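You operate a simulated robot arm through the tools that you are given. There is no shell and no other tool.

You are at the controls of a simulated two-armed robot. One attempt, no reset.

JOB
Weave two rows: the lever on the white LEVER card first, then the lever on the yellow one.
Fine: one lever a row; beat each row in; press the yellow release button once at the end.

It is judged by the outcome, as a careful person would: the job done as asked, and still so three seconds after it is handed in. It fails if anything else is knocked over, pushed out of place, dropped, spilled or broken.

ROBOT AND FRAMES
Two 6-joint arms with two-finger parallel grippers on one trunk that stands fixed in place. Base frame: the origin is at the foot of the trunk, x ahead of it, y to its left, z up; the work surface is at about z = 0.804. Lengths are in m, angles in degrees, forces in N, time in s.
The left shoulder is at [0.28, 0.185, 1.242], the right one opposite. With the tool pointing down near the work surface each hand reaches from about 0.16 to 0.88 m from the base axis, measured 20 degrees to its own side. Payload 1.57 kg a hand.
Tool frame (each hand has its own): the origin (TCP) lies between the finger pads and is the grasp point; the fingertips stand 0.03 m ahead of it; z points along the fingers, y is the line along which they close. The gripper opens to 0.08 m. The fingers are 0.017 m wide and 0.012 m thick; the gripper's body (0.04 by 0.082 m) begins 0.08 m behind the TCP.
Orientation is told as [roll, pitch, yaw] about the base's x, y, z axes, in that order, counted from this pose: with the fingers straight down and closing along the base's y, the tool's x points along the base's -x, its y along +y and its z along -z.

CONTROLS
- The arms move only by the tool arm_command. It takes "left_targets", "right_targets" or both (then of equal length, played together; a hand with none holds still); each is one flat list of numbers, 7 for each row, row after row: the shift along the tool's x, y, z in mm, then the turn, a rotation vector about the tool's x, y, z in degrees, then the opening, from 0 (shut) to 1 (fully open). In form: [x, y, z, rx, ry, rz, jaw, x, y, z, rx, ry, rz, jaw, ...]. A call has 1 to 20 rows; each row is the pose to reach, as a shift and turn from the pose commanded when the call began, along the tool's axes at that moment. A row lasts 0.2 s, in which the tool goes at most 0.05 m and 8.6 degrees; a call with a longer step from one row to the next is refused whole, and so is a gripper value outside its range. Where a pose cannot be reached the arm comes as near as it can. A force on the tool above 60 N (or 10 N above the force at the start of the call, whichever is more), or a blocked arm, ends the call early, and 0.2 s more pass. Each finger travels about 0.153 m/s and halts on what it meets, pressing with about 35 N; the grip force reading is that of the motor and also rises with nothing between the fingers. The clock runs only during rows and for 0.2 s after the last one: add rows that repeat a pose to give the fingers time. It gives the time, the measured TCP pose, the force on the tool (base axes), the opening and the grip force at its end, in the units of the frame above (readings bear some noise), with the torque about the TCP (base axes, N m) and any sound that the robot's microphone picked up.
- Cameras (640 x 400 px; columns grow to the right, rows downward): "scene" is now at [0.2503, 0.0041, 1.7116]; the picture's right is [0.06, -1.00, 0.00], its down [-0.50, -0.03, -0.87] and it looks along [0.87, 0.05, -0.50] (base axes); focal length 247 px, centre (320, 200). "left" rides on the left gripper at [0.072, 0.007, -0.122] in its tool frame; the picture's right is [-0.09, 1.00, 0.00], its down [-0.84, -0.08, -0.54] and it looks along [-0.54, -0.05, 0.84] (tool axes); focal length 238 px, centre (320, 200). "right" rides on the right gripper at [0.072, -0.007, -0.122] in its tool frame; the picture's right is [0.09, 1.00, 0.00], its down [-0.84, 0.08, -0.54] and it looks along [-0.54, 0.05, 0.84] (tool axes); focal length 238 px, centre (320, 200). There is no depth. A picture from a camera that has moved, and an enlarged one, comes with that camera's place and axes in the base frame and with its lens.
- snapshot(camera): a new picture of that camera. The clock stands still meanwhile.
- lift_body(by): slides the trunk up (or, below 0, down) by that many m; the arms and the scene camera ride with it, the base frame stays. It gives what a move gives, with no picture.
- pan_tilt(pan, tilt): turns the head with the scene camera to pan (to the left, within 86 degrees either way) and tilt (down, from -29 to 69), counted from straight ahead of the robot. It gives what a move gives.
- enlarge(camera, box): a new picture of the part [left, top, right, bottom] of that camera's present view, enlarged. The clock stands still meanwhile.
- job_done(): hands the job in; it is judged then, once.

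Places have to be worked out from the pictures, the camera data and where the tool is seen. Open the grippers and draw the arms clear of the work before you hand the job in, unless the task says otherwise.

The tools are called after "Emit:" by a JSON object that holds its "name" and its "arguments". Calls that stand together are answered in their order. arm_command: Moves the arms, as the interface text tells. Its arguments: {"type":"object","properties":{"left_targets":{"type":"array","items":{"type":"number"}},"right_targets":{"type":"array","items":{"type":"number"}}},"required":[]} The other tools are called the same way: lift_body (by) slides the trunk up or down; pan_tilt (pan, tilt) turns the head that bears the scene camera; snapshot (camera) takes a picture; enlarge (camera, box) takes an enlarged picture of a part of a camera's view; job_done () hands the job in.

At the start:

```text
time_s: 0.0
left_tool_pos: [0.5262, 0.2983, 1.6044]
left_tool_rot: [0.0, -0.1, 0.0]
left_contact_force: [-0.5, -1.1, 0.6]
left_moment: [-0.03, -0.02, -0.01]
left_gripper_width: 0.0803
left_gripper_force: 0.1
right_tool_pos: [0.5814, -0.2269, 1.5775]
right_tool_rot: [0.0, 0.0, 0.1]
right_contact_force: [-0.5, 0.4, 0.6]
right_moment: [-0.01, 0.0, 0.01]
right_gripper_width: 0.0801
right_gripper_force: 0.2
trunk travel left (down, up): [-0.937, 0.053]
head pan, tilt: [3.4, 29.8]
```

scene: 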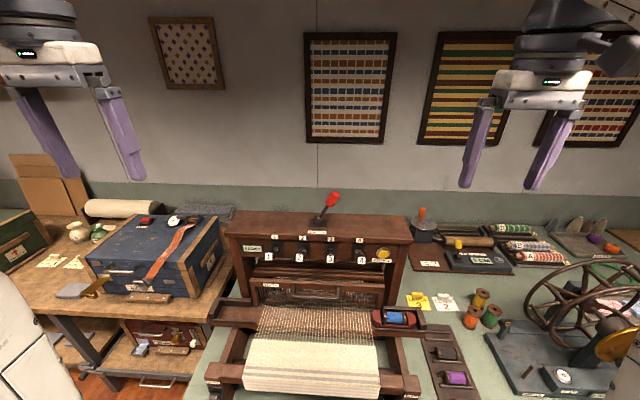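
right: 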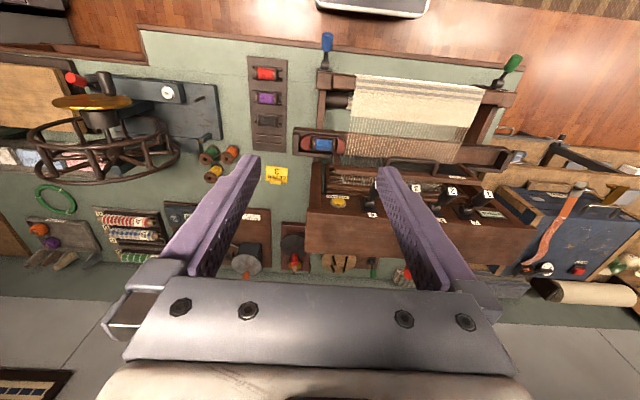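
left: 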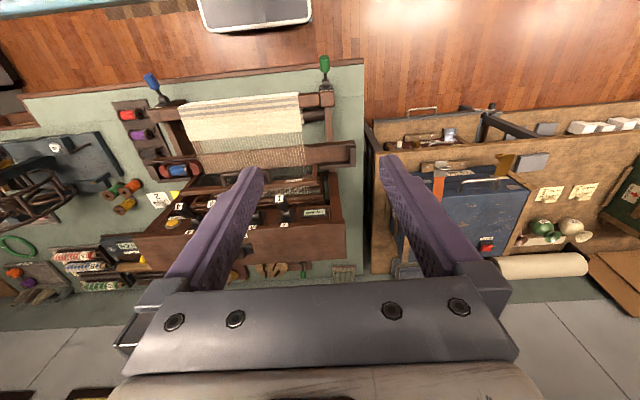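

I see a table loom with four numbered levers, a shuttle in a tray on the right, and lever cards. I take enlarged views to read the cards and labels first.

Emit:
{"name": "enlarge", "arguments": {"camera": "scene", "box": [220, 180, 420, 305]}}

Emit:
{"name": "enlarge", "arguments": {"camera": "scene", "box": [360, 270, 520, 370]}}

Emit:
{"name": "enlarge", "arguments": {"camera": "scene", "box": [200, 275, 440, 400]}}

Emit:
{"name": "enlarge", "arguments": {"camera": "left", "box": [100, 40, 380, 215]}}

Emit:
{"name": "enlarge", "arguments": {"camera": "right", "box": [240, 30, 540, 220]}}

```text
3.20 times, centred on (320, 242) of scene
camera zoom: at [0.2503, 0.0041, 1.7116], right [0.06, -1.0, 0.0], down [-0.5, -0.03, -0.87], along [0.87, 0.05, -0.5], focal length 792 px, centre (320, 64)
```

zoom: 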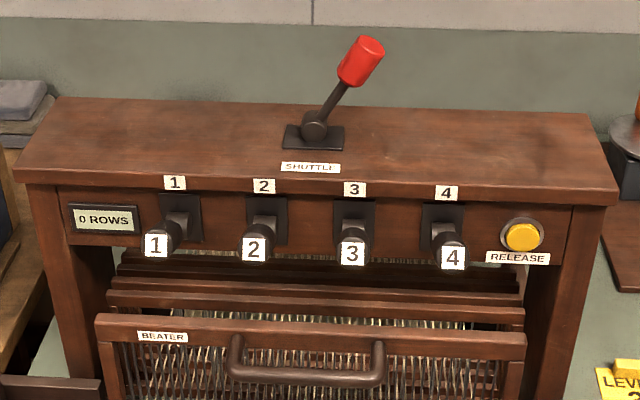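

```text
4.00 times, centred on (440, 320) of scene
camera zoom: at [0.2503, 0.0041, 1.7116], right [0.06, -1.0, 0.0], down [-0.5, -0.03, -0.87], along [0.87, 0.05, -0.5], focal length 990 px, centre (-160, -280)
```

zoom: 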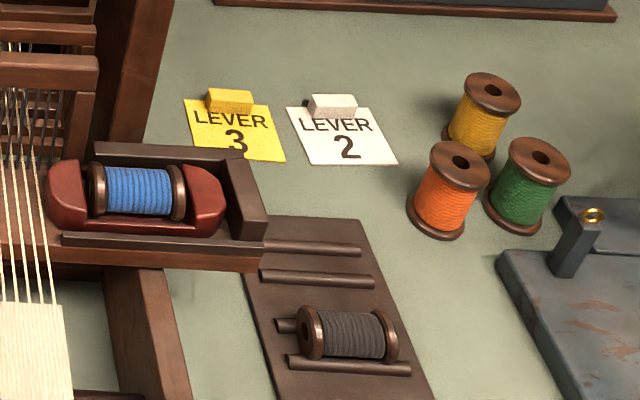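

```text
2.67 times, centred on (320, 338) of scene
camera zoom: at [0.2503, 0.0041, 1.7116], right [0.06, -1.0, 0.0], down [-0.5, -0.03, -0.87], along [0.87, 0.05, -0.5], focal length 660 px, centre (320, -167)
```

zoom: 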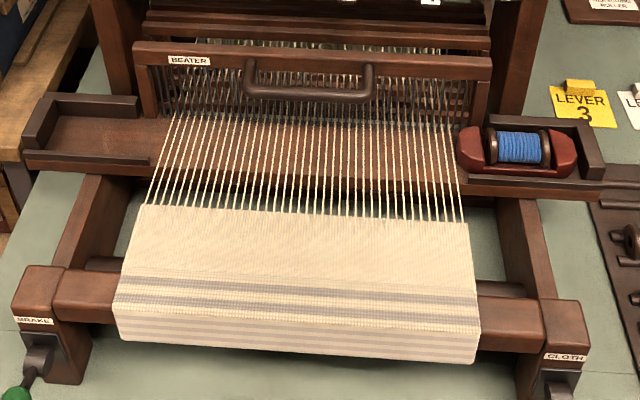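

```text
2.29 times, centred on (240, 128) of left
camera zoom: at [0.4537, 0.3049, 1.7255], right [0.09, 1.0, 0.0], down [0.84, -0.08, 0.54], along [0.54, -0.05, -0.84], focal length 545 px, centre (503, 366)
```

zoom: 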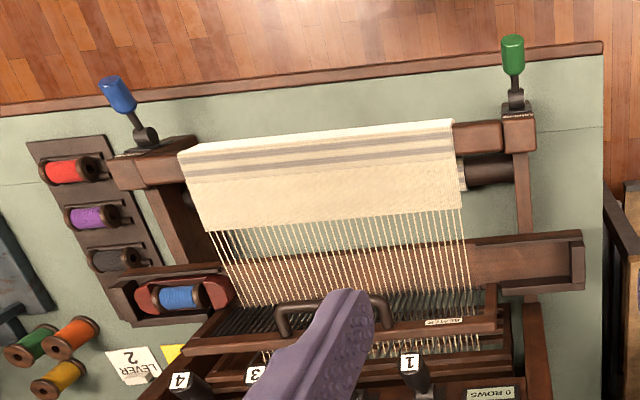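

```text
2.11 times, centred on (390, 125) of right
camera zoom: at [0.5083, -0.2334, 1.6975], right [-0.09, 1.0, 0.0], down [0.84, 0.08, 0.54], along [0.54, 0.05, -0.84], focal length 502 px, centre (173, 358)
```

zoom: 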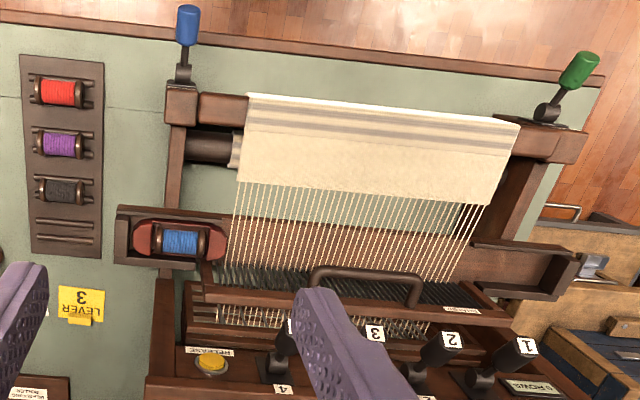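

White card reads lever 2, yellow reads lever 3; the shuttle sits in the right box and the counter shows 0 ROWS. I triangulate lever 2's end at about (0.758, 0.092, 1.232), lever 3's at (0.76, 0.007, 1.232), the release button at (0.832, -0.155, 1.196), the beater handle bar at (0.753, 0.048, 1.078), and the shuttle knob at (0.90, 0.003, 1.34). I now bring the right hand down in front of the panel, pitched 45° forward with the fingers shut, to look closer.

Emit:
{"name": "arm_command", "arguments": {"right_targets": [0, 12.8, 41, 0, -7.5, 0, 0.6, 0, 25.6, 82, 0, -15, 0, 0.2, 0, 38.4, 123, 0, -22.5, 0, 0, 0, 51.2, 164, 0, -30, 0, 0, 0, 64, 205, 0, -37.5, 0, 0, 0, 77, 248, 0, -45, 0, 0]}}

```text
time_s: 1.4
left_tool_pos: [0.5261, 0.2981, 1.6028]
left_tool_rot: [0.0, -0.1, 0.0]
left_contact_force: [0.3, 0.4, 0.1]
left_moment: [0.01, -0.02, 0.0]
left_gripper_width: 0.0802
left_gripper_force: 0.1
right_tool_pos: [0.6143, -0.1404, 1.3488]
right_tool_rot: [0.1, -44.7, 0.2]
right_contact_force: [0.0, -1.2, 0.2]
right_moment: [0.0, 0.02, -0.02]
right_gripper_width: 0.0
right_gripper_force: 20.7
right hand out of reach, approached as far as the arm can: row 3, 4, 5, 6
trunk travel left (down, up): [-0.937, 0.053]
head pan, tilt: [3.4, 29.8]
```

The hand stopped about 3 cm farther out than commanded, so it seems too near the shoulder here. I take views from here.

Emit:
{"name": "snapshot", "arguments": {"camera": "scene"}}

Emit:
{"name": "snapshot", "arguments": {"camera": "right"}}

Emit:
{"name": "snapshot", "arguments": {"camera": "left"}}

```text
taken
camera scene: at [0.2505, 0.0042, 1.7116], right [0.06, -1.0, 0.0], down [-0.5, -0.03, -0.87], along [0.87, 0.05, -0.5], focal length 247 px, centre (320, 200)
```

scene: 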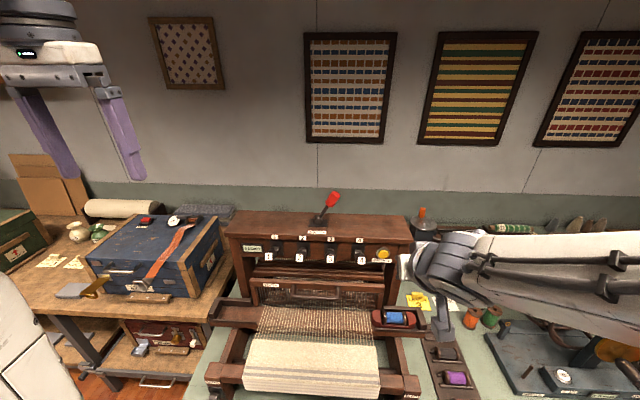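

```text
taken
camera right: at [0.4784, -0.1483, 1.3842], right [-0.07, 1.0, -0.06], down [0.21, 0.08, 0.97], along [0.97, 0.05, -0.22], focal length 238 px, centre (320, 200)
```

right: 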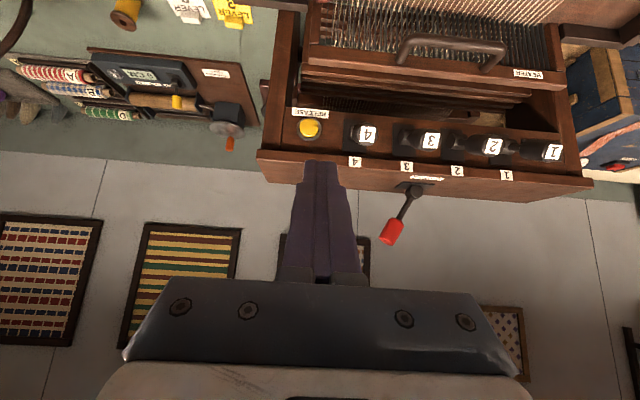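

```text
taken
camera left: at [0.4539, 0.305, 1.7255], right [0.09, 1.0, 0.0], down [0.84, -0.08, 0.54], along [0.54, -0.05, -0.84], focal length 238 px, centre (320, 200)
```

left: 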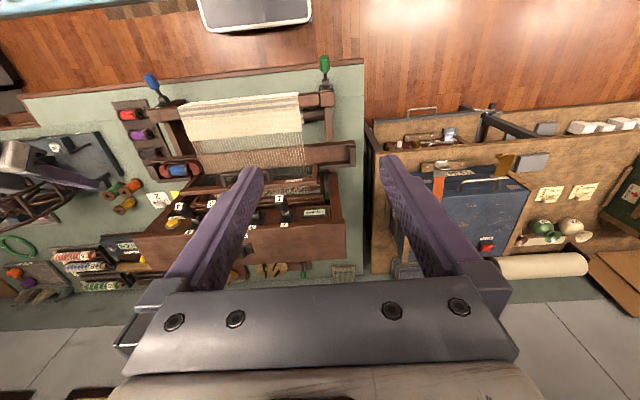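

The right camera (upside down) shows the levers, button, handle and shuttle lever well. I enlarge it to see the lever knobs' shape and the beater handle gap.

Emit:
{"name": "enlarge", "arguments": {"camera": "right", "box": [250, 90, 610, 260]}}

Emit:
{"name": "enlarge", "arguments": {"camera": "right", "box": [280, 0, 600, 130]}}

Emit:
{"name": "enlarge", "arguments": {"camera": "scene", "box": [230, 220, 410, 320]}}

```text
1.78 times, centred on (430, 175) of right
camera zoom: at [0.4784, -0.1483, 1.3842], right [-0.07, 1.0, -0.06], down [0.21, 0.08, 0.97], along [0.97, 0.05, -0.22], focal length 424 px, centre (124, 244)
```

zoom: 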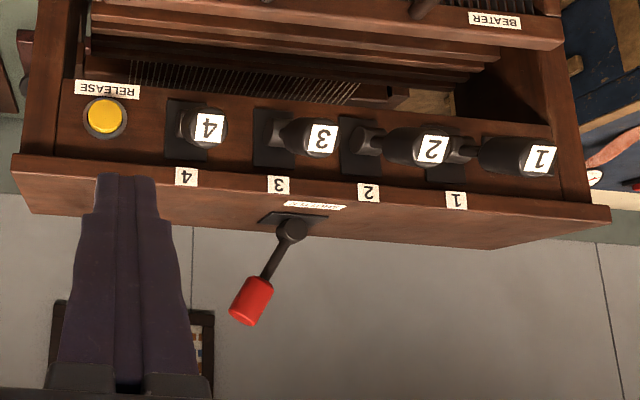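

```text
2.00 times, centred on (440, 65) of right
camera zoom: at [0.4784, -0.1483, 1.3842], right [-0.07, 1.0, -0.06], down [0.21, 0.08, 0.97], along [0.97, 0.05, -0.22], focal length 477 px, centre (80, 470)
```

zoom: 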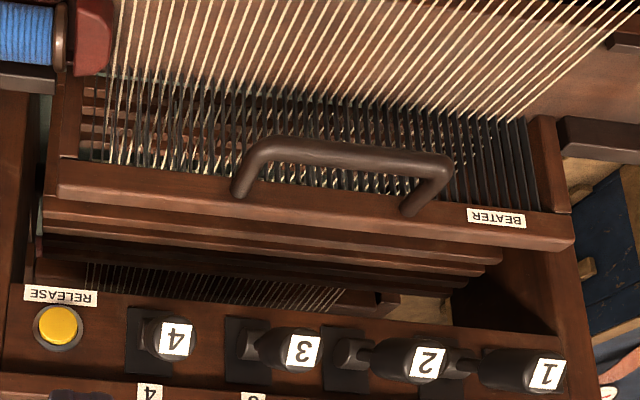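

```text
3.56 times, centred on (320, 270) of scene
camera zoom: at [0.2505, 0.0042, 1.7116], right [0.06, -1.0, 0.0], down [-0.5, -0.03, -0.87], along [0.87, 0.05, -0.5], focal length 880 px, centre (320, -49)
```

zoom: 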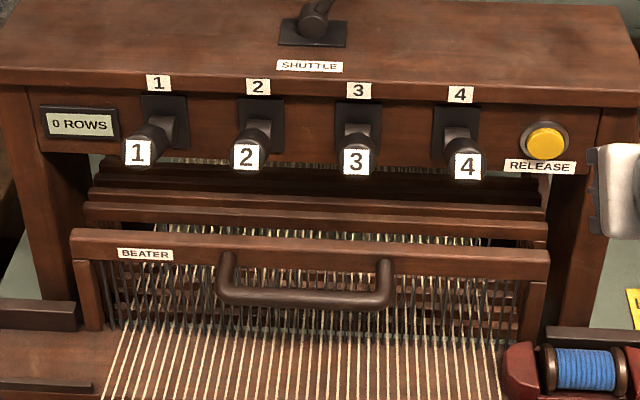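

Levers stick out from the panel about 30° above level (hub near z 1.195, end near z 1.232), so pressing means pushing the knob ends down. I move the right hand across to stand in front of and above lever 2 (y ≈ 0.09), staying about 8 cm above the knobs.

Emit:
{"name": "arm_command", "arguments": {"right_targets": [-14, 40, 14, 0, 0, 0, 0, -28, 80, 28, 0, 0, 0, 0, -42, 120, 42, 0, 0, 0, 0, -56, 160, 56, 0, 0, 0, 0, -70, 200, 70, 0, 0, 0, 0, -84, 240, 84, 0, 0, 0, 0, -84, 240, 84, 0, 0, 0, 0]}}

```text
time_s: 3.0
left_tool_pos: [0.5262, 0.3005, 1.6021]
left_tool_rot: [0.0, -0.2, 0.0]
left_contact_force: [-0.6, 0.3, -0.4]
left_moment: [-0.02, 0.02, 0.02]
left_gripper_width: 0.0798
left_gripper_force: 0.1
right_tool_pos: [0.7329, 0.0994, 1.3503]
right_tool_rot: [0.0, -45.0, 0.1]
right_contact_force: [0.1, 0.2, 0.0]
right_moment: [-0.01, 0.01, 0.02]
right_gripper_width: 0.0
right_gripper_force: 21.3
trunk travel left (down, up): [-0.937, 0.053]
head pan, tilt: [3.4, 29.8]
```

The hand is at (0.733, 0.099, 1.350), so shifts start from the reached pose. I lower it to just above lever 2's knob and check in the pictures.

Emit:
{"name": "arm_command", "arguments": {"right_targets": [13.4, -3, 21.9, 0, 0, 0, 0, 26.8, -6, 43.8, 0, 0, 0, 0, 40.3, -9, 65.8, 0, 0, 0, 0, 40.3, -9, 65.8, 0, 0, 0, 0]}}

Emit:
{"name": "enlarge", "arguments": {"camera": "scene", "box": [230, 200, 410, 310]}}

Emit:
{"name": "enlarge", "arguments": {"camera": "right", "box": [200, 60, 440, 240]}}

Emit:
{"name": "enlarge", "arguments": {"camera": "left", "box": [100, 120, 380, 290]}}

```text
time_s: 4.0
left_tool_pos: [0.5261, 0.2992, 1.6031]
left_tool_rot: [0.0, -0.1, 0.0]
left_contact_force: [0.5, -1.3, -0.7]
left_moment: [-0.01, 0.0, -0.01]
left_gripper_width: 0.08
left_gripper_force: 0.0
right_tool_pos: [0.753, 0.09, 1.2748]
right_tool_rot: [0.0, -45.0, 0.0]
right_contact_force: [-0.1, 0.1, -0.2]
right_moment: [0.04, -0.03, -0.03]
right_gripper_width: 0.0
right_gripper_force: 20.9
trunk travel left (down, up): [-0.937, 0.053]
head pan, tilt: [3.4, 29.8]
```

```text
3.56 times, centred on (320, 255) of scene
camera zoom: at [0.2505, 0.0042, 1.7116], right [0.06, -1.0, 0.0], down [-0.5, -0.03, -0.87], along [0.87, 0.05, -0.5], focal length 880 px, centre (320, 4)
```

zoom: 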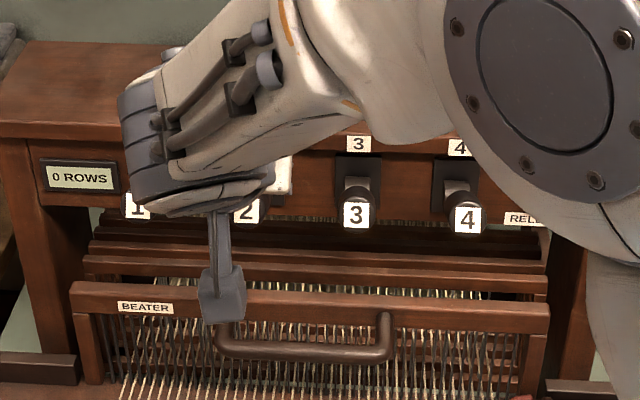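

```text
2.22 times, centred on (320, 150) of right
camera zoom: at [0.615, 0.0836, 1.308], right [-0.07, 1.0, -0.07], down [0.21, 0.08, 0.97], along [0.98, 0.05, -0.21], focal length 530 px, centre (320, 311)
```

zoom: 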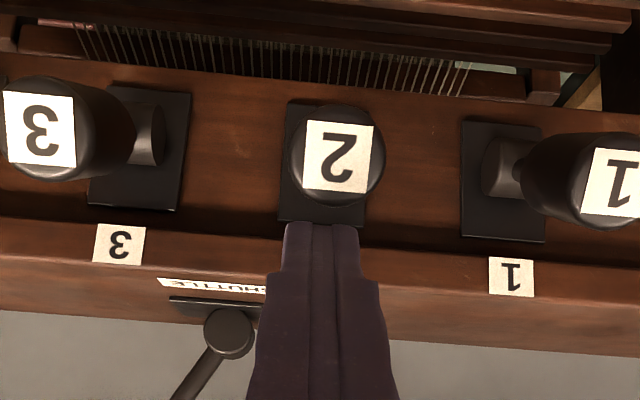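

```text
2.29 times, centred on (240, 205) of left
camera zoom: at [0.4539, 0.305, 1.7255], right [0.09, 1.0, 0.0], down [0.84, -0.08, 0.54], along [0.54, -0.05, -0.84], focal length 545 px, centre (503, 189)
```

zoom: 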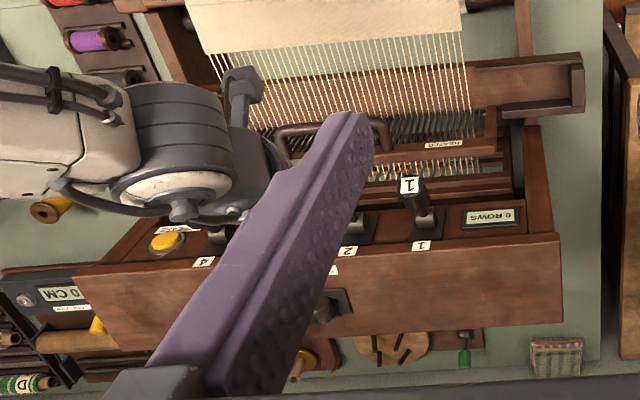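

The fingers sit just above and behind knob 2's end, about 3 mm to its right; neighbours are clear. I press straight down in small steps, first 40 mm.

Emit:
{"name": "arm_command", "arguments": {"right_targets": [3.5, 3, 3.5, 0, 0, 0, 0, 8.5, 3, 8.5, 0, 0, 0, 0, 13.4, 3, 13.4, 0, 0, 0, 0, 18.4, 3, 18.4, 0, 0, 0, 0, 23.3, 3, 23.3, 0, 0, 0, 0, 28.3, 3, 28.3, 0, 0, 0, 0]}}

Emit:
{"name": "enlarge", "arguments": {"camera": "right", "box": [200, 60, 440, 240]}}

```text
time_s: 5.4
left_tool_pos: [0.5257, 0.2982, 1.603]
left_tool_rot: [0.0, -0.1, -0.1]
left_contact_force: [0.7, 0.2, 0.3]
left_moment: [0.0, -0.01, 0.01]
left_gripper_width: 0.08
left_gripper_force: 0.0
right_tool_pos: [0.7506, 0.0936, 1.2347]
right_tool_rot: [0.0, -45.0, 0.1]
right_contact_force: [0.4, -0.1, 1.4]
right_moment: [0.0, -0.03, 0.02]
right_gripper_width: 0.0
right_gripper_force: 21.5
trunk travel left (down, up): [-0.937, 0.053]
head pan, tilt: [3.4, 29.8]
```

```text
2.22 times, centred on (320, 150) of right
camera zoom: at [0.6139, 0.0861, 1.2685], right [-0.07, 1.0, -0.07], down [0.21, 0.08, 0.97], along [0.98, 0.05, -0.21], focal length 530 px, centre (320, 311)
```

zoom: 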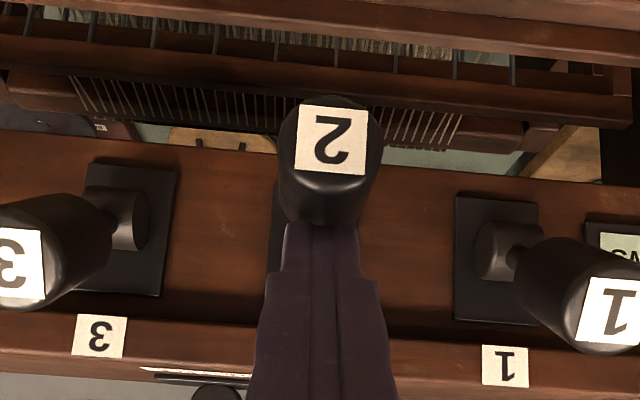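

Lever 2 is going down easily with 1.4 N. I keep pressing by another 28 mm in small steps.

Emit:
{"name": "arm_command", "arguments": {"right_targets": [4.2, 0, 4.2, 0, 0, 0, 0, 8.5, 0, 8.5, 0, 0, 0, 0, 12.7, 0, 12.7, 0, 0, 0, 0, 16.3, 0, 16.3, 0, 0, 0, 0, 19.8, 0, 19.8, 0, 0, 0, 0]}}

Emit:
{"name": "enlarge", "arguments": {"camera": "right", "box": [200, 60, 440, 240]}}

Emit:
{"name": "enlarge", "arguments": {"camera": "scene", "box": [230, 200, 410, 310]}}

```text
time_s: 6.6
left_tool_pos: [0.5254, 0.2993, 1.6036]
left_tool_rot: [0.1, -0.1, 0.1]
left_contact_force: [-0.3, 0.2, -0.1]
left_moment: [0.01, 0.02, -0.03]
left_gripper_width: 0.0801
left_gripper_force: 0.0
right_tool_pos: [0.7514, 0.093, 1.2068]
right_tool_rot: [-0.1, -45.0, 0.0]
right_contact_force: [-0.9, -0.8, 1.0]
right_moment: [-0.02, -0.02, -0.01]
right_gripper_width: 0.0
right_gripper_force: 21.7
trunk travel left (down, up): [-0.937, 0.053]
head pan, tilt: [3.4, 29.8]
```

```text
2.22 times, centred on (320, 150) of right
camera zoom: at [0.6143, 0.0863, 1.2406], right [-0.07, 1.0, -0.07], down [0.21, 0.08, 0.97], along [0.98, 0.05, -0.21], focal length 530 px, centre (320, 311)
```

zoom: 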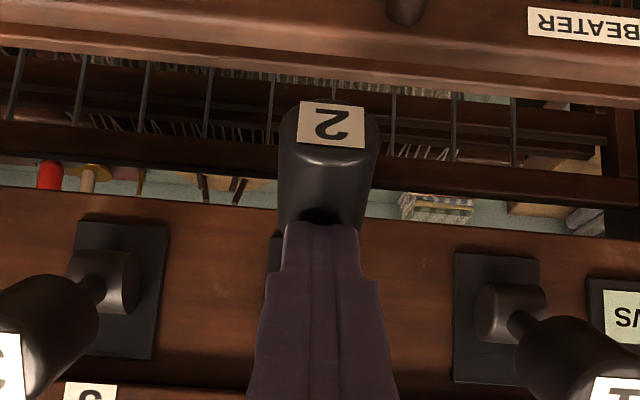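

```text
3.56 times, centred on (320, 255) of scene
camera zoom: at [0.2502, 0.0041, 1.7116], right [0.06, -1.0, 0.0], down [-0.5, -0.03, -0.87], along [0.87, 0.05, -0.5], focal length 880 px, centre (320, 4)
```

zoom: 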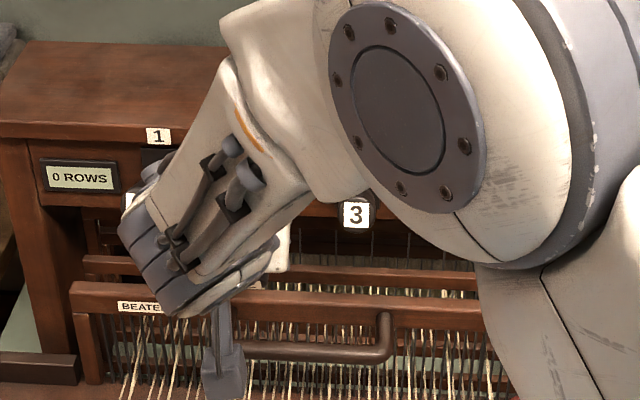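

Lever 2 is well down, still with only about 1 N of resistance and no stop felt. I press a little further in fine steps to feel for the end stop.

Emit:
{"name": "arm_command", "arguments": {"right_targets": [2.1, 0, 2.1, 0, 0, 0, 0, 4.2, 0, 4.2, 0, 0, 0, 0, 6.4, 0, 6.4, 0, 0, 0, 0, 8.5, 0, 8.5, 0, 0, 0, 0]}}

Emit:
{"name": "enlarge", "arguments": {"camera": "right", "box": [200, 60, 440, 240]}}

```text
time_s: 7.6
left_tool_pos: [0.5239, 0.2993, 1.6034]
left_tool_rot: [0.0, -0.1, -0.1]
left_contact_force: [0.3, 0.5, 0.1]
left_moment: [-0.01, 0.01, 0.01]
left_gripper_width: 0.0799
left_gripper_force: 0.1
right_tool_pos: [0.7517, 0.0911, 1.197]
right_tool_rot: [0.0, -45.2, 0.1]
right_contact_force: [-5.4, -2.6, 12.4]
right_moment: [-0.15, -0.07, 0.06]
right_gripper_width: 0.0
right_gripper_force: 20.9
trunk travel left (down, up): [-0.937, 0.053]
head pan, tilt: [3.4, 29.8]
```

```text
2.22 times, centred on (320, 150) of right
camera zoom: at [0.6143, 0.0859, 1.2305], right [-0.07, 1.0, -0.07], down [0.2, 0.08, 0.98], along [0.98, 0.05, -0.21], focal length 530 px, centre (320, 311)
```

zoom: 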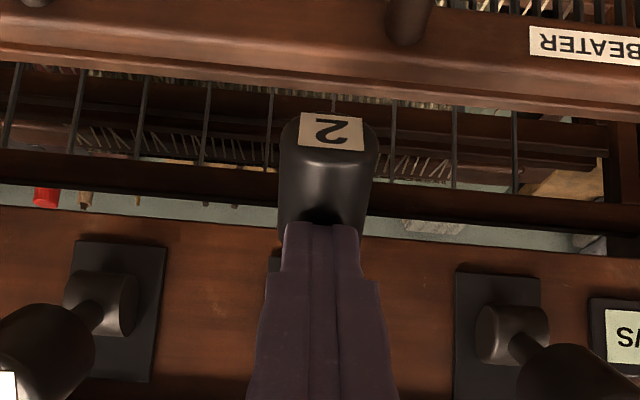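

The stop is reached (12 N up). I lift the hand clear and check whether lever 2 stays down.

Emit:
{"name": "arm_command", "arguments": {"right_targets": [-20, 0, -22, 0, 0, 0, 0, -40, 0, -50, 0, 0, 0, 0, -56, 0, -82, 0, 0, 0, 0, -70.7, 0, -113, 0, 0, 0, 0]}}

Emit:
{"name": "snapshot", "arguments": {"camera": "right"}}

Emit:
{"name": "snapshot", "arguments": {"camera": "scene"}}

```text
time_s: 8.6
left_tool_pos: [0.525, 0.2991, 1.6035]
left_tool_rot: [0.1, -0.1, 0.0]
left_contact_force: [0.4, -0.5, 0.7]
left_moment: [-0.03, 0.01, 0.01]
left_gripper_width: 0.0801
left_gripper_force: 0.1
right_tool_pos: [0.7234, 0.0926, 1.3266]
right_tool_rot: [0.0, -45.0, 0.0]
right_contact_force: [-0.8, -0.8, 0.2]
right_moment: [-0.01, 0.01, 0.0]
right_gripper_width: 0.0001
right_gripper_force: 21.5
trunk travel left (down, up): [-0.937, 0.053]
head pan, tilt: [3.4, 29.8]
```

```text
taken
camera right: at [0.5852, 0.0863, 1.3599], right [-0.07, 1.0, -0.07], down [0.21, 0.08, 0.97], along [0.98, 0.05, -0.21], focal length 238 px, centre (320, 200)
```

right: 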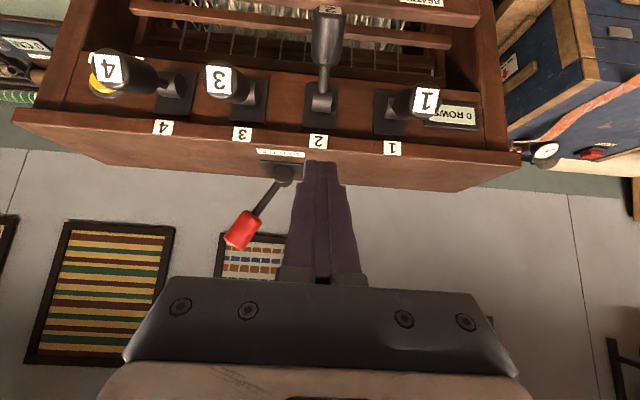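

```text
taken
camera scene: at [0.2502, 0.0041, 1.7116], right [0.06, -1.0, 0.0], down [-0.5, -0.03, -0.87], along [0.87, 0.05, -0.5], focal length 247 px, centre (320, 200)
```

scene: 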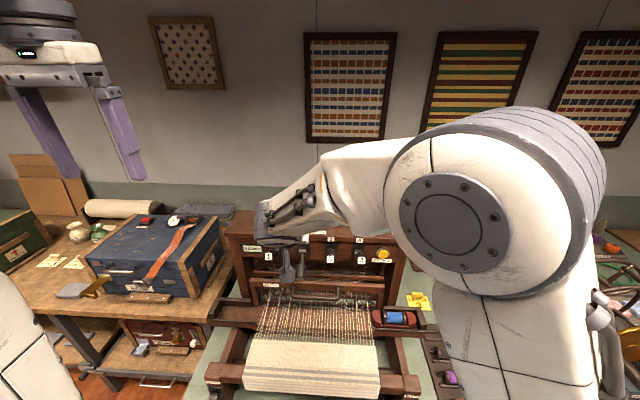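

Lever 2 is latched down, the others up. The shuttle knob is at about (0.897, 0.004, 1.340) with pivot near (0.897, 0.05, 1.262); I move the hand up, over to its right side, and forward to y ≈ -0.055.

Emit:
{"name": "arm_command", "arguments": {"right_targets": [-12.4, -37, -13.4, 0, 0, 0, 0, -24.8, -74, -26.8, 0, 0, 0, 0, -37.1, -111, -40.3, 0, 0, 0, 0, -49.5, -148, -53.7, 0, 0, 0, 0, -65.1, -148, -20.5, 0, 0, 0, 0, -80.6, -148, 12.8, 0, 0, 0, 0, -96.2, -148, 46, 0, 0, 0, 0, -111.7, -148, 79.3, 0, 0, 0, 0, -127.3, -148, 112.5, 0, 0, 0, 0, -127.3, -148, 112.5, 0, 0, 0, 0]}}

Emit:
{"name": "snapshot", "arguments": {"camera": "right"}}

Emit:
{"name": "snapshot", "arguments": {"camera": "scene"}}

Emit:
{"name": "snapshot", "arguments": {"camera": "left"}}

```text
time_s: 10.8
left_tool_pos: [0.5251, 0.2988, 1.6027]
left_tool_rot: [0.0, 0.0, 0.0]
left_contact_force: [-0.1, 0.0, -0.2]
left_moment: [0.02, 0.01, 0.01]
left_gripper_width: 0.08
left_gripper_force: 0.1
right_tool_pos: [0.8932, -0.0547, 1.3362]
right_tool_rot: [0.0, -44.9, 0.2]
right_contact_force: [0.2, -0.3, 0.2]
right_moment: [0.01, 0.04, -0.02]
right_gripper_width: 0.0
right_gripper_force: 21.4
trunk travel left (down, up): [-0.937, 0.053]
head pan, tilt: [3.4, 29.8]
```

```text
taken
camera right: at [0.7553, -0.0611, 1.3687], right [-0.07, 1.0, -0.07], down [0.21, 0.08, 0.97], along [0.98, 0.05, -0.21], focal length 238 px, centre (320, 200)
```

right: 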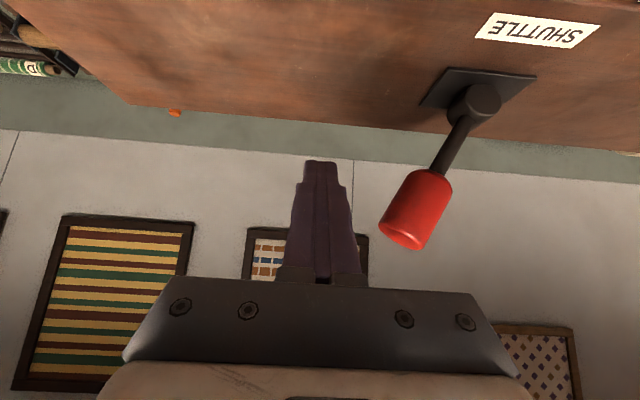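

```text
taken
camera scene: at [0.2505, 0.0041, 1.7116], right [0.06, -1.0, 0.0], down [-0.5, -0.03, -0.87], along [0.87, 0.05, -0.5], focal length 247 px, centre (320, 200)
```

scene: 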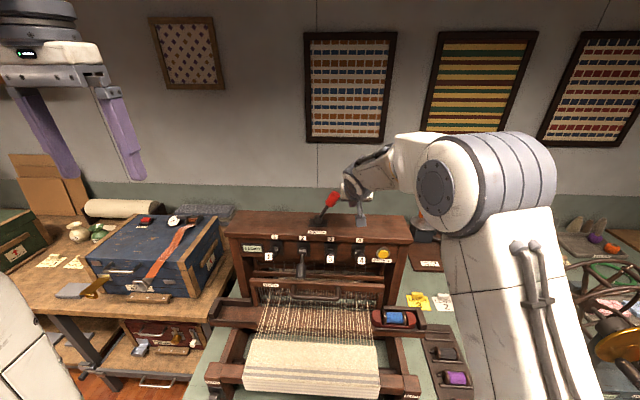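

```text
taken
camera left: at [0.4539, 0.3049, 1.7255], right [0.09, 1.0, 0.0], down [0.84, -0.08, 0.54], along [0.54, -0.05, -0.84], focal length 238 px, centre (320, 200)
```

left: 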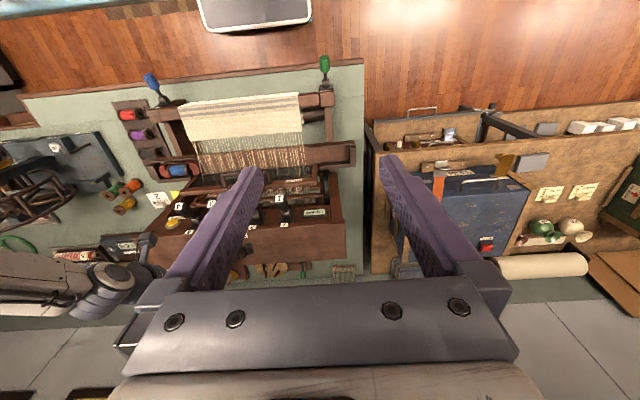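

The fingers stand about 2 cm to the right of the red knob, at its height. I push left (+y) steadily by 100 mm and look.

Emit:
{"name": "arm_command", "arguments": {"right_targets": [0, 12, 0, 0, 0, 0, 0, 0, 24, 0, 0, 0, 0, 0, 0, 36, 0, 0, 0, 0, 0, 0, 48, 0, 0, 0, 0, 0, 0, 60, 0, 0, 0, 0, 0, 0, 72, 0, 0, 0, 0, 0, 0, 84, 0, 0, 0, 0, 0, 0, 96, 0, 0, 0, 0, 0, 0, 100, 0, 0, 0, 0, 0]}}

Emit:
{"name": "snapshot", "arguments": {"camera": "right"}}

Emit:
{"name": "snapshot", "arguments": {"camera": "scene"}}

```text
time_s: 12.8
left_tool_pos: [0.5258, 0.2989, 1.6036]
left_tool_rot: [0.0, -0.1, 0.0]
left_contact_force: [-0.6, -0.3, -0.2]
left_moment: [0.03, -0.03, 0.0]
left_gripper_width: 0.0801
left_gripper_force: 0.1
right_tool_pos: [0.8919, 0.0448, 1.3353]
right_tool_rot: [0.0, -45.0, 0.1]
right_contact_force: [-0.2, 0.3, -1.1]
right_moment: [0.0, 0.06, 0.01]
right_gripper_width: 0.0002
right_gripper_force: 21.2
trunk travel left (down, up): [-0.937, 0.053]
head pan, tilt: [3.4, 29.8]
```

```text
taken
camera right: at [0.7544, 0.0386, 1.3691], right [-0.07, 1.0, -0.07], down [0.21, 0.08, 0.97], along [0.98, 0.05, -0.21], focal length 238 px, centre (320, 200)
```

right: 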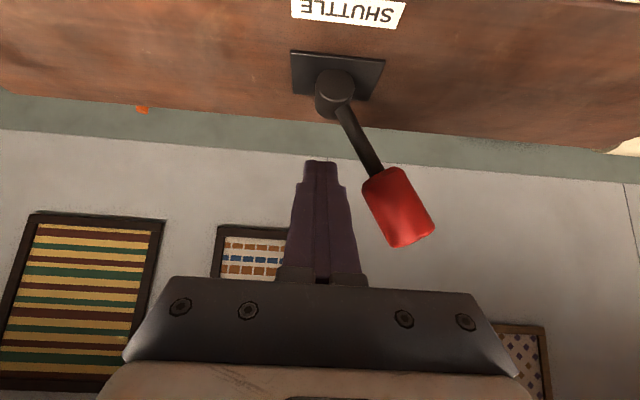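

```text
taken
camera scene: at [0.2503, 0.0042, 1.7116], right [0.06, -1.0, 0.0], down [-0.5, -0.03, -0.87], along [0.87, 0.05, -0.5], focal length 247 px, centre (320, 200)
```

scene: 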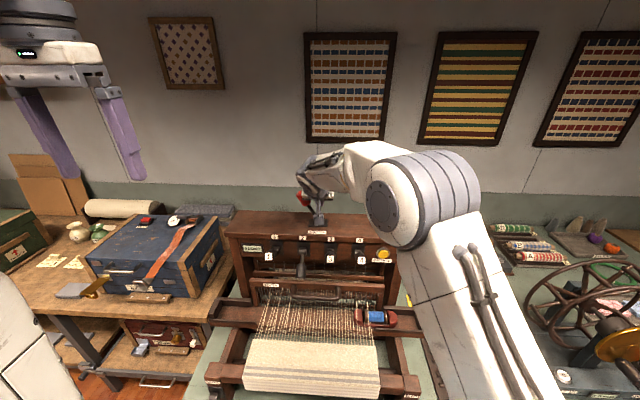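

The lever snapped over to the left by itself and the shuttle is on its way (now seen just left of the right box). I draw the hand back out of the way to let the shuttle finish, then look at the beater.

Emit:
{"name": "arm_command", "arguments": {"right_targets": [10, -15, -30, 0, 0, 0, 0, 35, -15, -65, 0, 0, 0, 0, 60, -15, -100, 0, 0, 0, 0, 80, -15, -135, 0, 0, 0, 0, 99, -15, -170, 0, 0, 0, 0, 99, -15, -170, 0, 0, 0, 0, 99, -15, -170, 0, 0, 0, 0, 99, -15, -170, 0, 0, 0, 0]}}

Emit:
{"name": "snapshot", "arguments": {"camera": "scene"}}

Emit:
{"name": "snapshot", "arguments": {"camera": "right"}}

Emit:
{"name": "snapshot", "arguments": {"camera": "left"}}

```text
time_s: 14.6
left_tool_pos: [0.5256, 0.299, 1.6023]
left_tool_rot: [0.0, -0.1, 0.0]
left_contact_force: [0.3, 0.3, 0.3]
left_moment: [0.0, 0.01, -0.01]
left_gripper_width: 0.0797
left_gripper_force: 0.1
right_tool_pos: [0.7015, 0.0288, 1.3829]
right_tool_rot: [0.0, -45.0, 0.0]
right_contact_force: [0.4, -0.2, 0.0]
right_moment: [-0.04, -0.01, -0.01]
right_gripper_width: 0.0001
right_gripper_force: 22.0
trunk travel left (down, up): [-0.937, 0.053]
head pan, tilt: [3.4, 29.8]
```

```text
taken
camera scene: at [0.2501, 0.0041, 1.7116], right [0.06, -1.0, 0.0], down [-0.5, -0.03, -0.87], along [0.87, 0.05, -0.5], focal length 247 px, centre (320, 200)
```

scene: 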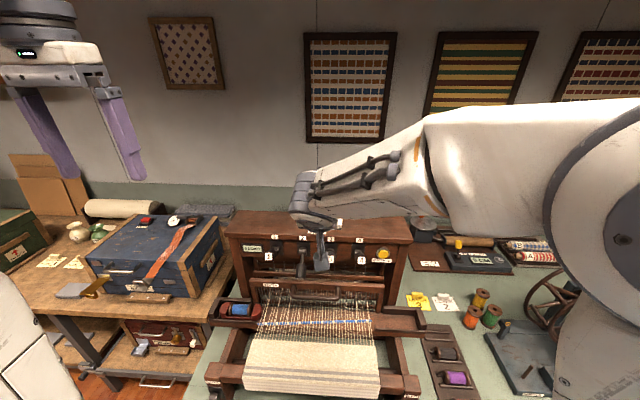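

```text
taken
camera right: at [0.5634, 0.0219, 1.4166], right [-0.07, 1.0, -0.07], down [0.21, 0.08, 0.97], along [0.98, 0.05, -0.21], focal length 238 px, centre (320, 200)
```

right: 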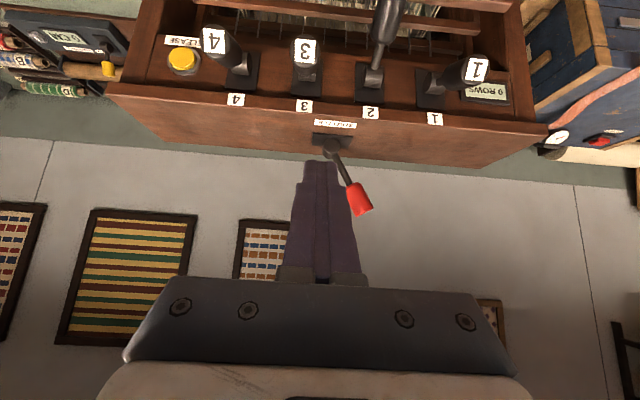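

```text
taken
camera left: at [0.4535, 0.3048, 1.7256], right [0.09, 1.0, 0.0], down [0.84, -0.08, 0.54], along [0.54, -0.05, -0.84], focal length 238 px, centre (320, 200)
```

left: 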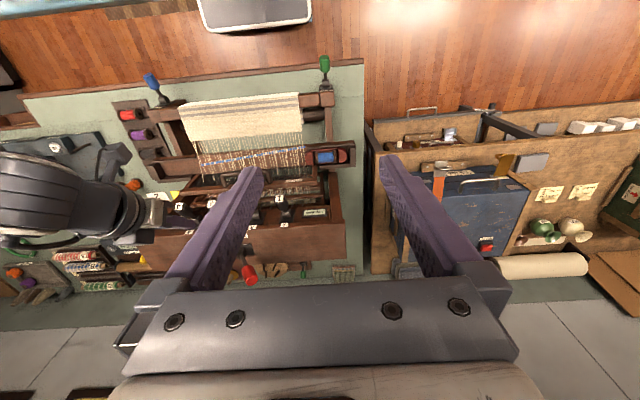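

The shuttle has crossed to the left box, leaving a blue pick. I enlarge to confirm it is seated and to measure the beater handle.

Emit:
{"name": "enlarge", "arguments": {"camera": "scene", "box": [205, 255, 435, 355]}}

Emit:
{"name": "enlarge", "arguments": {"camera": "left", "box": [140, 90, 370, 240]}}

Emit:
{"name": "enlarge", "arguments": {"camera": "right", "box": [180, 0, 560, 220]}}

```text
2.78 times, centred on (320, 305) of scene
camera zoom: at [0.2501, 0.0041, 1.7116], right [0.06, -1.0, 0.0], down [-0.5, -0.03, -0.87], along [0.87, 0.05, -0.5], focal length 688 px, centre (320, -92)
```

zoom: 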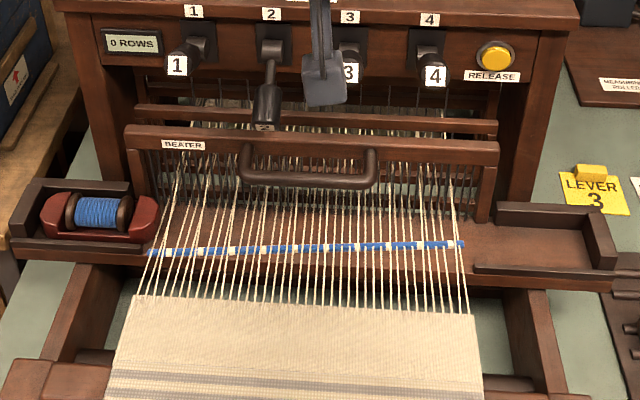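

```text
2.67 times, centred on (255, 165) of left
camera zoom: at [0.4535, 0.3048, 1.7256], right [0.09, 1.0, 0.0], down [0.84, -0.08, 0.54], along [0.54, -0.05, -0.84], focal length 636 px, centre (493, 293)
```

zoom: 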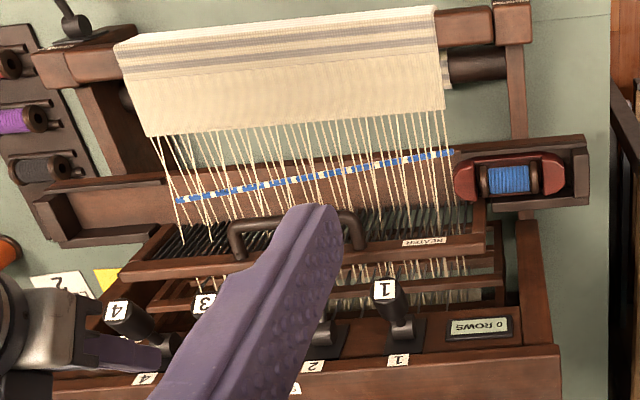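

```text
1.68 times, centred on (370, 110) of right
camera zoom: at [0.5634, 0.0219, 1.4166], right [-0.07, 1.0, -0.07], down [0.21, 0.08, 0.97], along [0.98, 0.05, -0.21], focal length 401 px, centre (236, 352)
```

zoom: 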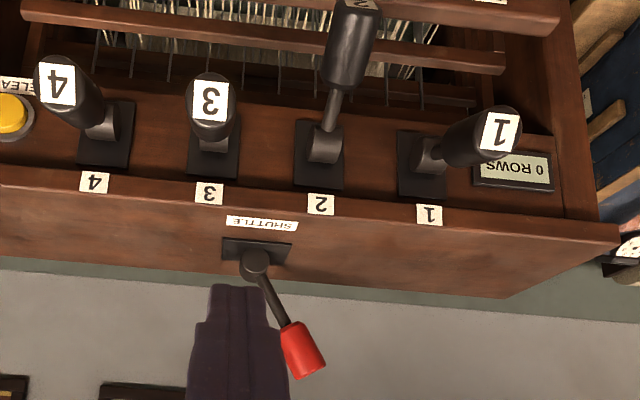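

The shuttle is home in the left box and the blue pick lies across. The handle bar runs along y from about -0.028 to 0.118 at x ≈ 0.760, z ≈ 1.07, with the beater face at x ≈ 0.795, so I will grasp the bar; I turn the right hand 90° about its own axis so the fingers close across the bar.

Emit:
{"name": "arm_command", "arguments": {"right_targets": [0, 0, 0, 0, 0, -8.2, 0, 0, 0, 0, 0, 0, -16.4, 0, 0, 0, 0, 0, 0, -24.6, 0, 0, 0, 0, 0, 0, -32.8, 0, 0, 0, 0, 0, 0, -41, 0, 0, 0, 0, 0, 0, -49.2, 0, 0, 0, 0, 0, 0, -57.4, 0, 0, 0, 0, 0, 0, -65.6, 0, 0, 0, 0, 0, 0, -73.8, 0, 0, 0, 0, 0, 0, -82, 0, 0, 0, 0, 0, 0, -90, 0, 0, 0, 0, 0, 0, -90, 0.45]}}

Emit:
{"name": "snapshot", "arguments": {"camera": "right"}}

Emit:
{"name": "snapshot", "arguments": {"camera": "scene"}}

```text
time_s: 17.2
left_tool_pos: [0.5255, 0.2989, 1.603]
left_tool_rot: [0.0, -0.2, 0.0]
left_contact_force: [0.2, -0.5, 0.0]
left_moment: [0.02, -0.03, 0.02]
left_gripper_width: 0.08
left_gripper_force: 0.0
right_tool_pos: [0.7017, 0.0284, 1.3851]
right_tool_rot: [-44.9, 0.1, 90.1]
right_contact_force: [0.1, 0.4, 0.2]
right_moment: [0.01, 0.0, -0.01]
right_gripper_width: 0.0361
right_gripper_force: 0.1
trunk travel left (down, up): [-0.937, 0.053]
head pan, tilt: [3.4, 29.8]
```

```text
taken
camera right: at [0.6193, -0.0421, 1.4747], right [-0.7, -0.09, -0.7], down [-0.44, 0.84, 0.33], along [0.56, 0.54, -0.63], focal length 238 px, centre (320, 200)
```

right: 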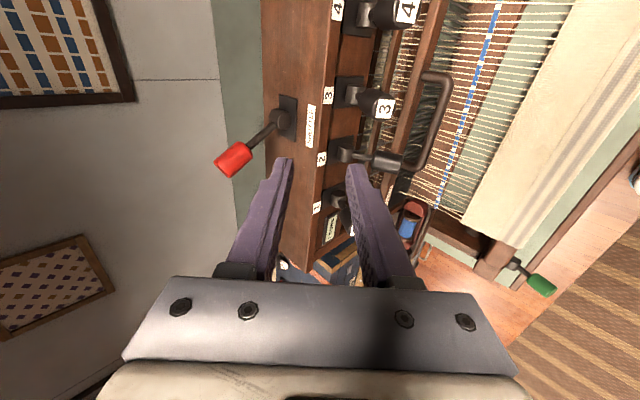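

```text
taken
camera scene: at [0.2503, 0.0041, 1.7116], right [0.06, -1.0, 0.0], down [-0.5, -0.03, -0.87], along [0.87, 0.05, -0.5], focal length 247 px, centre (320, 200)
```

scene: 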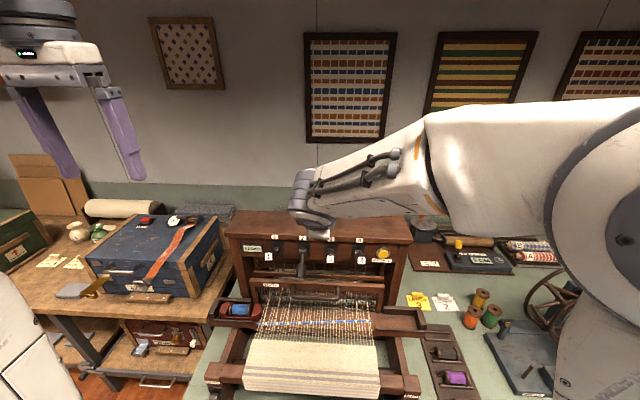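

The turned hand's view puts the bar at x ≈ 0.757 for z = 1.07, agreeing with my estimate. I now lower to a pre-grasp point 10 cm out from the bar along the approach line, at y ≈ 0.04, keeping in front of the levers.

Emit:
{"name": "arm_command", "arguments": {"right_targets": [-3.9, 35, 19.2, 0, 0, 0, 0.45, -7.7, 70, 38.3, 0, 0, 0, 0.45, -11.6, 105.1, 57.5, 0, 0, 0, 0.45, -11.6, 130.7, 86.5, 0, 0, 0, 0.45, -11.6, 156.3, 115.5, 0, 0, 0, 0.45, -11.6, 182, 144.5, 0, 0, 0, 0.45, -11.6, 182, 144.5, 0, 0, 0, 0.45]}}

Emit:
{"name": "snapshot", "arguments": {"camera": "right"}}

Emit:
{"name": "snapshot", "arguments": {"camera": "scene"}}

```text
time_s: 18.8
left_tool_pos: [0.526, 0.2993, 1.6033]
left_tool_rot: [0.0, -0.1, 0.0]
left_contact_force: [-0.1, -0.7, -0.2]
left_moment: [0.03, 0.02, 0.0]
left_gripper_width: 0.08
left_gripper_force: 0.0
right_tool_pos: [0.6765, 0.0407, 1.1532]
right_tool_rot: [-44.9, 0.0, 90.1]
right_contact_force: [0.8, -0.8, -0.5]
right_moment: [0.01, -0.01, 0.02]
right_gripper_width: 0.036
right_gripper_force: 0.1
trunk travel left (down, up): [-0.937, 0.053]
head pan, tilt: [3.4, 29.8]
```

```text
taken
camera right: at [0.5937, -0.0302, 1.2415], right [-0.7, -0.09, -0.7], down [-0.44, 0.84, 0.33], along [0.56, 0.54, -0.63], focal length 238 px, centre (320, 200)
```

right: 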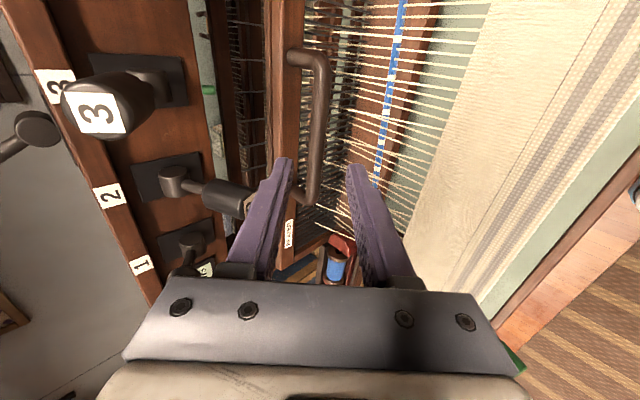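

```text
taken
camera scene: at [0.2505, 0.0042, 1.7116], right [0.06, -1.0, 0.0], down [-0.5, -0.03, -0.87], along [0.87, 0.05, -0.5], focal length 247 px, centre (320, 200)
```

scene: 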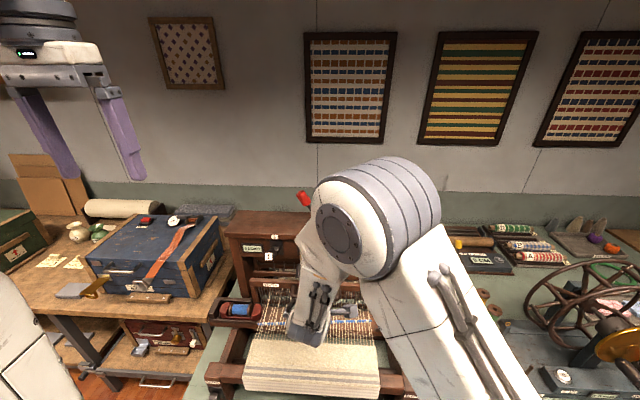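

The bar sits centred between the open fingers; triangulation gives it at (0.756, y, 1.073), right on the tool axis 0.113 m ahead of the TCP. I advance 93 mm along the fingers, then look before closing.

Emit:
{"name": "arm_command", "arguments": {"right_targets": [0, 0, 25, 0, 0, 0, 0.45, 0, 0, 50, 0, 0, 0, 0.45, 0, 0, 70, 0, 0, 0, 0.45, 0, 0, 85, 0, 0, 0, 0.45, 0, 0, 93, 0, 0, 0, 0.45]}}

Emit:
{"name": "snapshot", "arguments": {"camera": "right"}}

Emit:
{"name": "enlarge", "arguments": {"camera": "left", "box": [140, 90, 370, 240]}}

```text
time_s: 20.0
left_tool_pos: [0.5267, 0.2986, 1.6027]
left_tool_rot: [0.0, -0.1, 0.0]
left_contact_force: [-0.3, 0.0, 0.3]
left_moment: [0.01, -0.02, 0.0]
left_gripper_width: 0.0802
left_gripper_force: 0.1
right_tool_pos: [0.7418, 0.0422, 1.0892]
right_tool_rot: [-45.0, 0.0, 90.0]
right_contact_force: [0.1, -1.2, 1.5]
right_moment: [0.0, -0.02, -0.01]
right_gripper_width: 0.036
right_gripper_force: 0.2
trunk travel left (down, up): [-0.937, 0.053]
head pan, tilt: [3.4, 29.8]
```

```text
taken
camera right: at [0.6591, -0.0309, 1.1781], right [-0.7, -0.09, -0.7], down [-0.44, 0.84, 0.33], along [0.56, 0.54, -0.63], focal length 238 px, centre (320, 200)
```

right: 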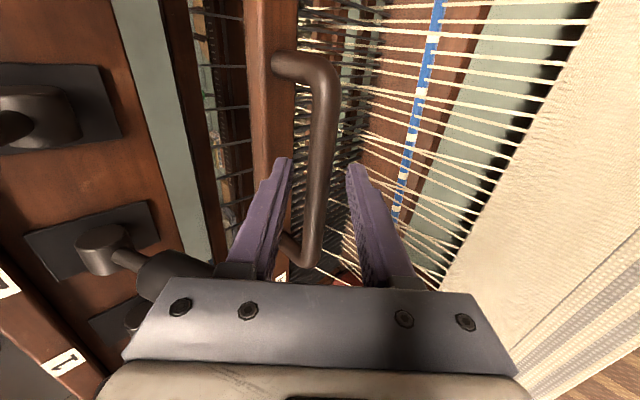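

```text
2.67 times, centred on (255, 165) of left
camera zoom: at [0.4538, 0.3049, 1.7255], right [0.09, 1.0, 0.0], down [0.84, -0.08, 0.54], along [0.54, -0.05, -0.84], focal length 636 px, centre (493, 293)
```

zoom: 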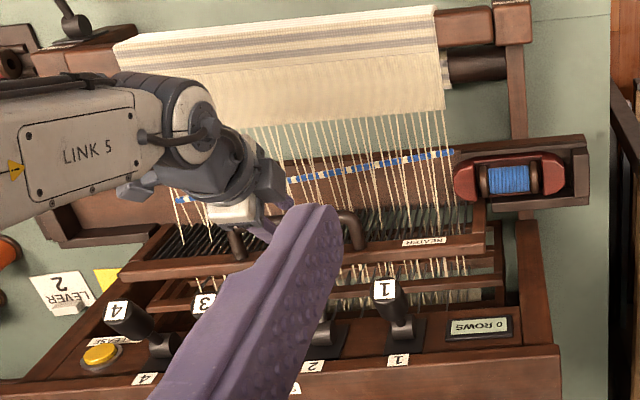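

The bar passes between the fingers about 2 cm ahead of the TCP, nothing touched. I go 4 mm deeper and close on the bar.

Emit:
{"name": "arm_command", "arguments": {"right_targets": [0, 0, 4, 0, 0, 0, 0.45, 0, 0, 4, 0, 0, 0, 0.2, 0, 0, 4, 0, 0, 0, 0.1, 0, 0, 4, 0, 0, 0, 0.1]}}

Emit:
{"name": "snapshot", "arguments": {"camera": "right"}}

```text
time_s: 21.0
left_tool_pos: [0.526, 0.2996, 1.6025]
left_tool_rot: [0.0, -0.1, 0.0]
left_contact_force: [0.3, -1.0, -0.3]
left_moment: [-0.03, 0.0, -0.02]
left_gripper_width: 0.0801
left_gripper_force: 0.0
right_tool_pos: [0.743, 0.0406, 1.0865]
right_tool_rot: [-45.2, 0.0, 90.0]
right_contact_force: [1.1, 0.4, 5.9]
right_moment: [0.25, -0.09, -0.12]
right_gripper_width: 0.0155
right_gripper_force: 31.8
trunk travel left (down, up): [-0.937, 0.053]
head pan, tilt: [3.4, 29.8]
```

```text
taken
camera right: at [0.6619, -0.0305, 1.176], right [-0.7, -0.09, -0.71], down [-0.44, 0.84, 0.33], along [0.56, 0.54, -0.63], focal length 238 px, centre (320, 200)
```

right: 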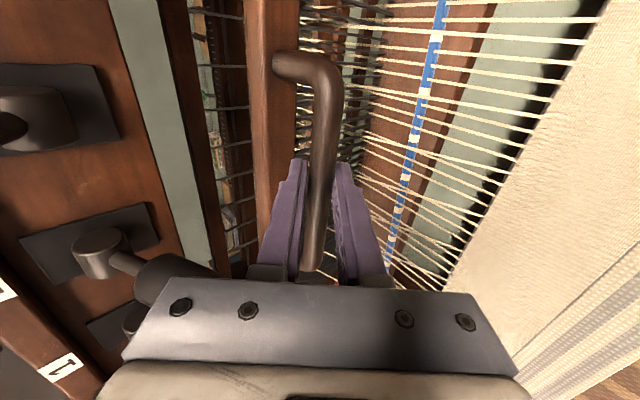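

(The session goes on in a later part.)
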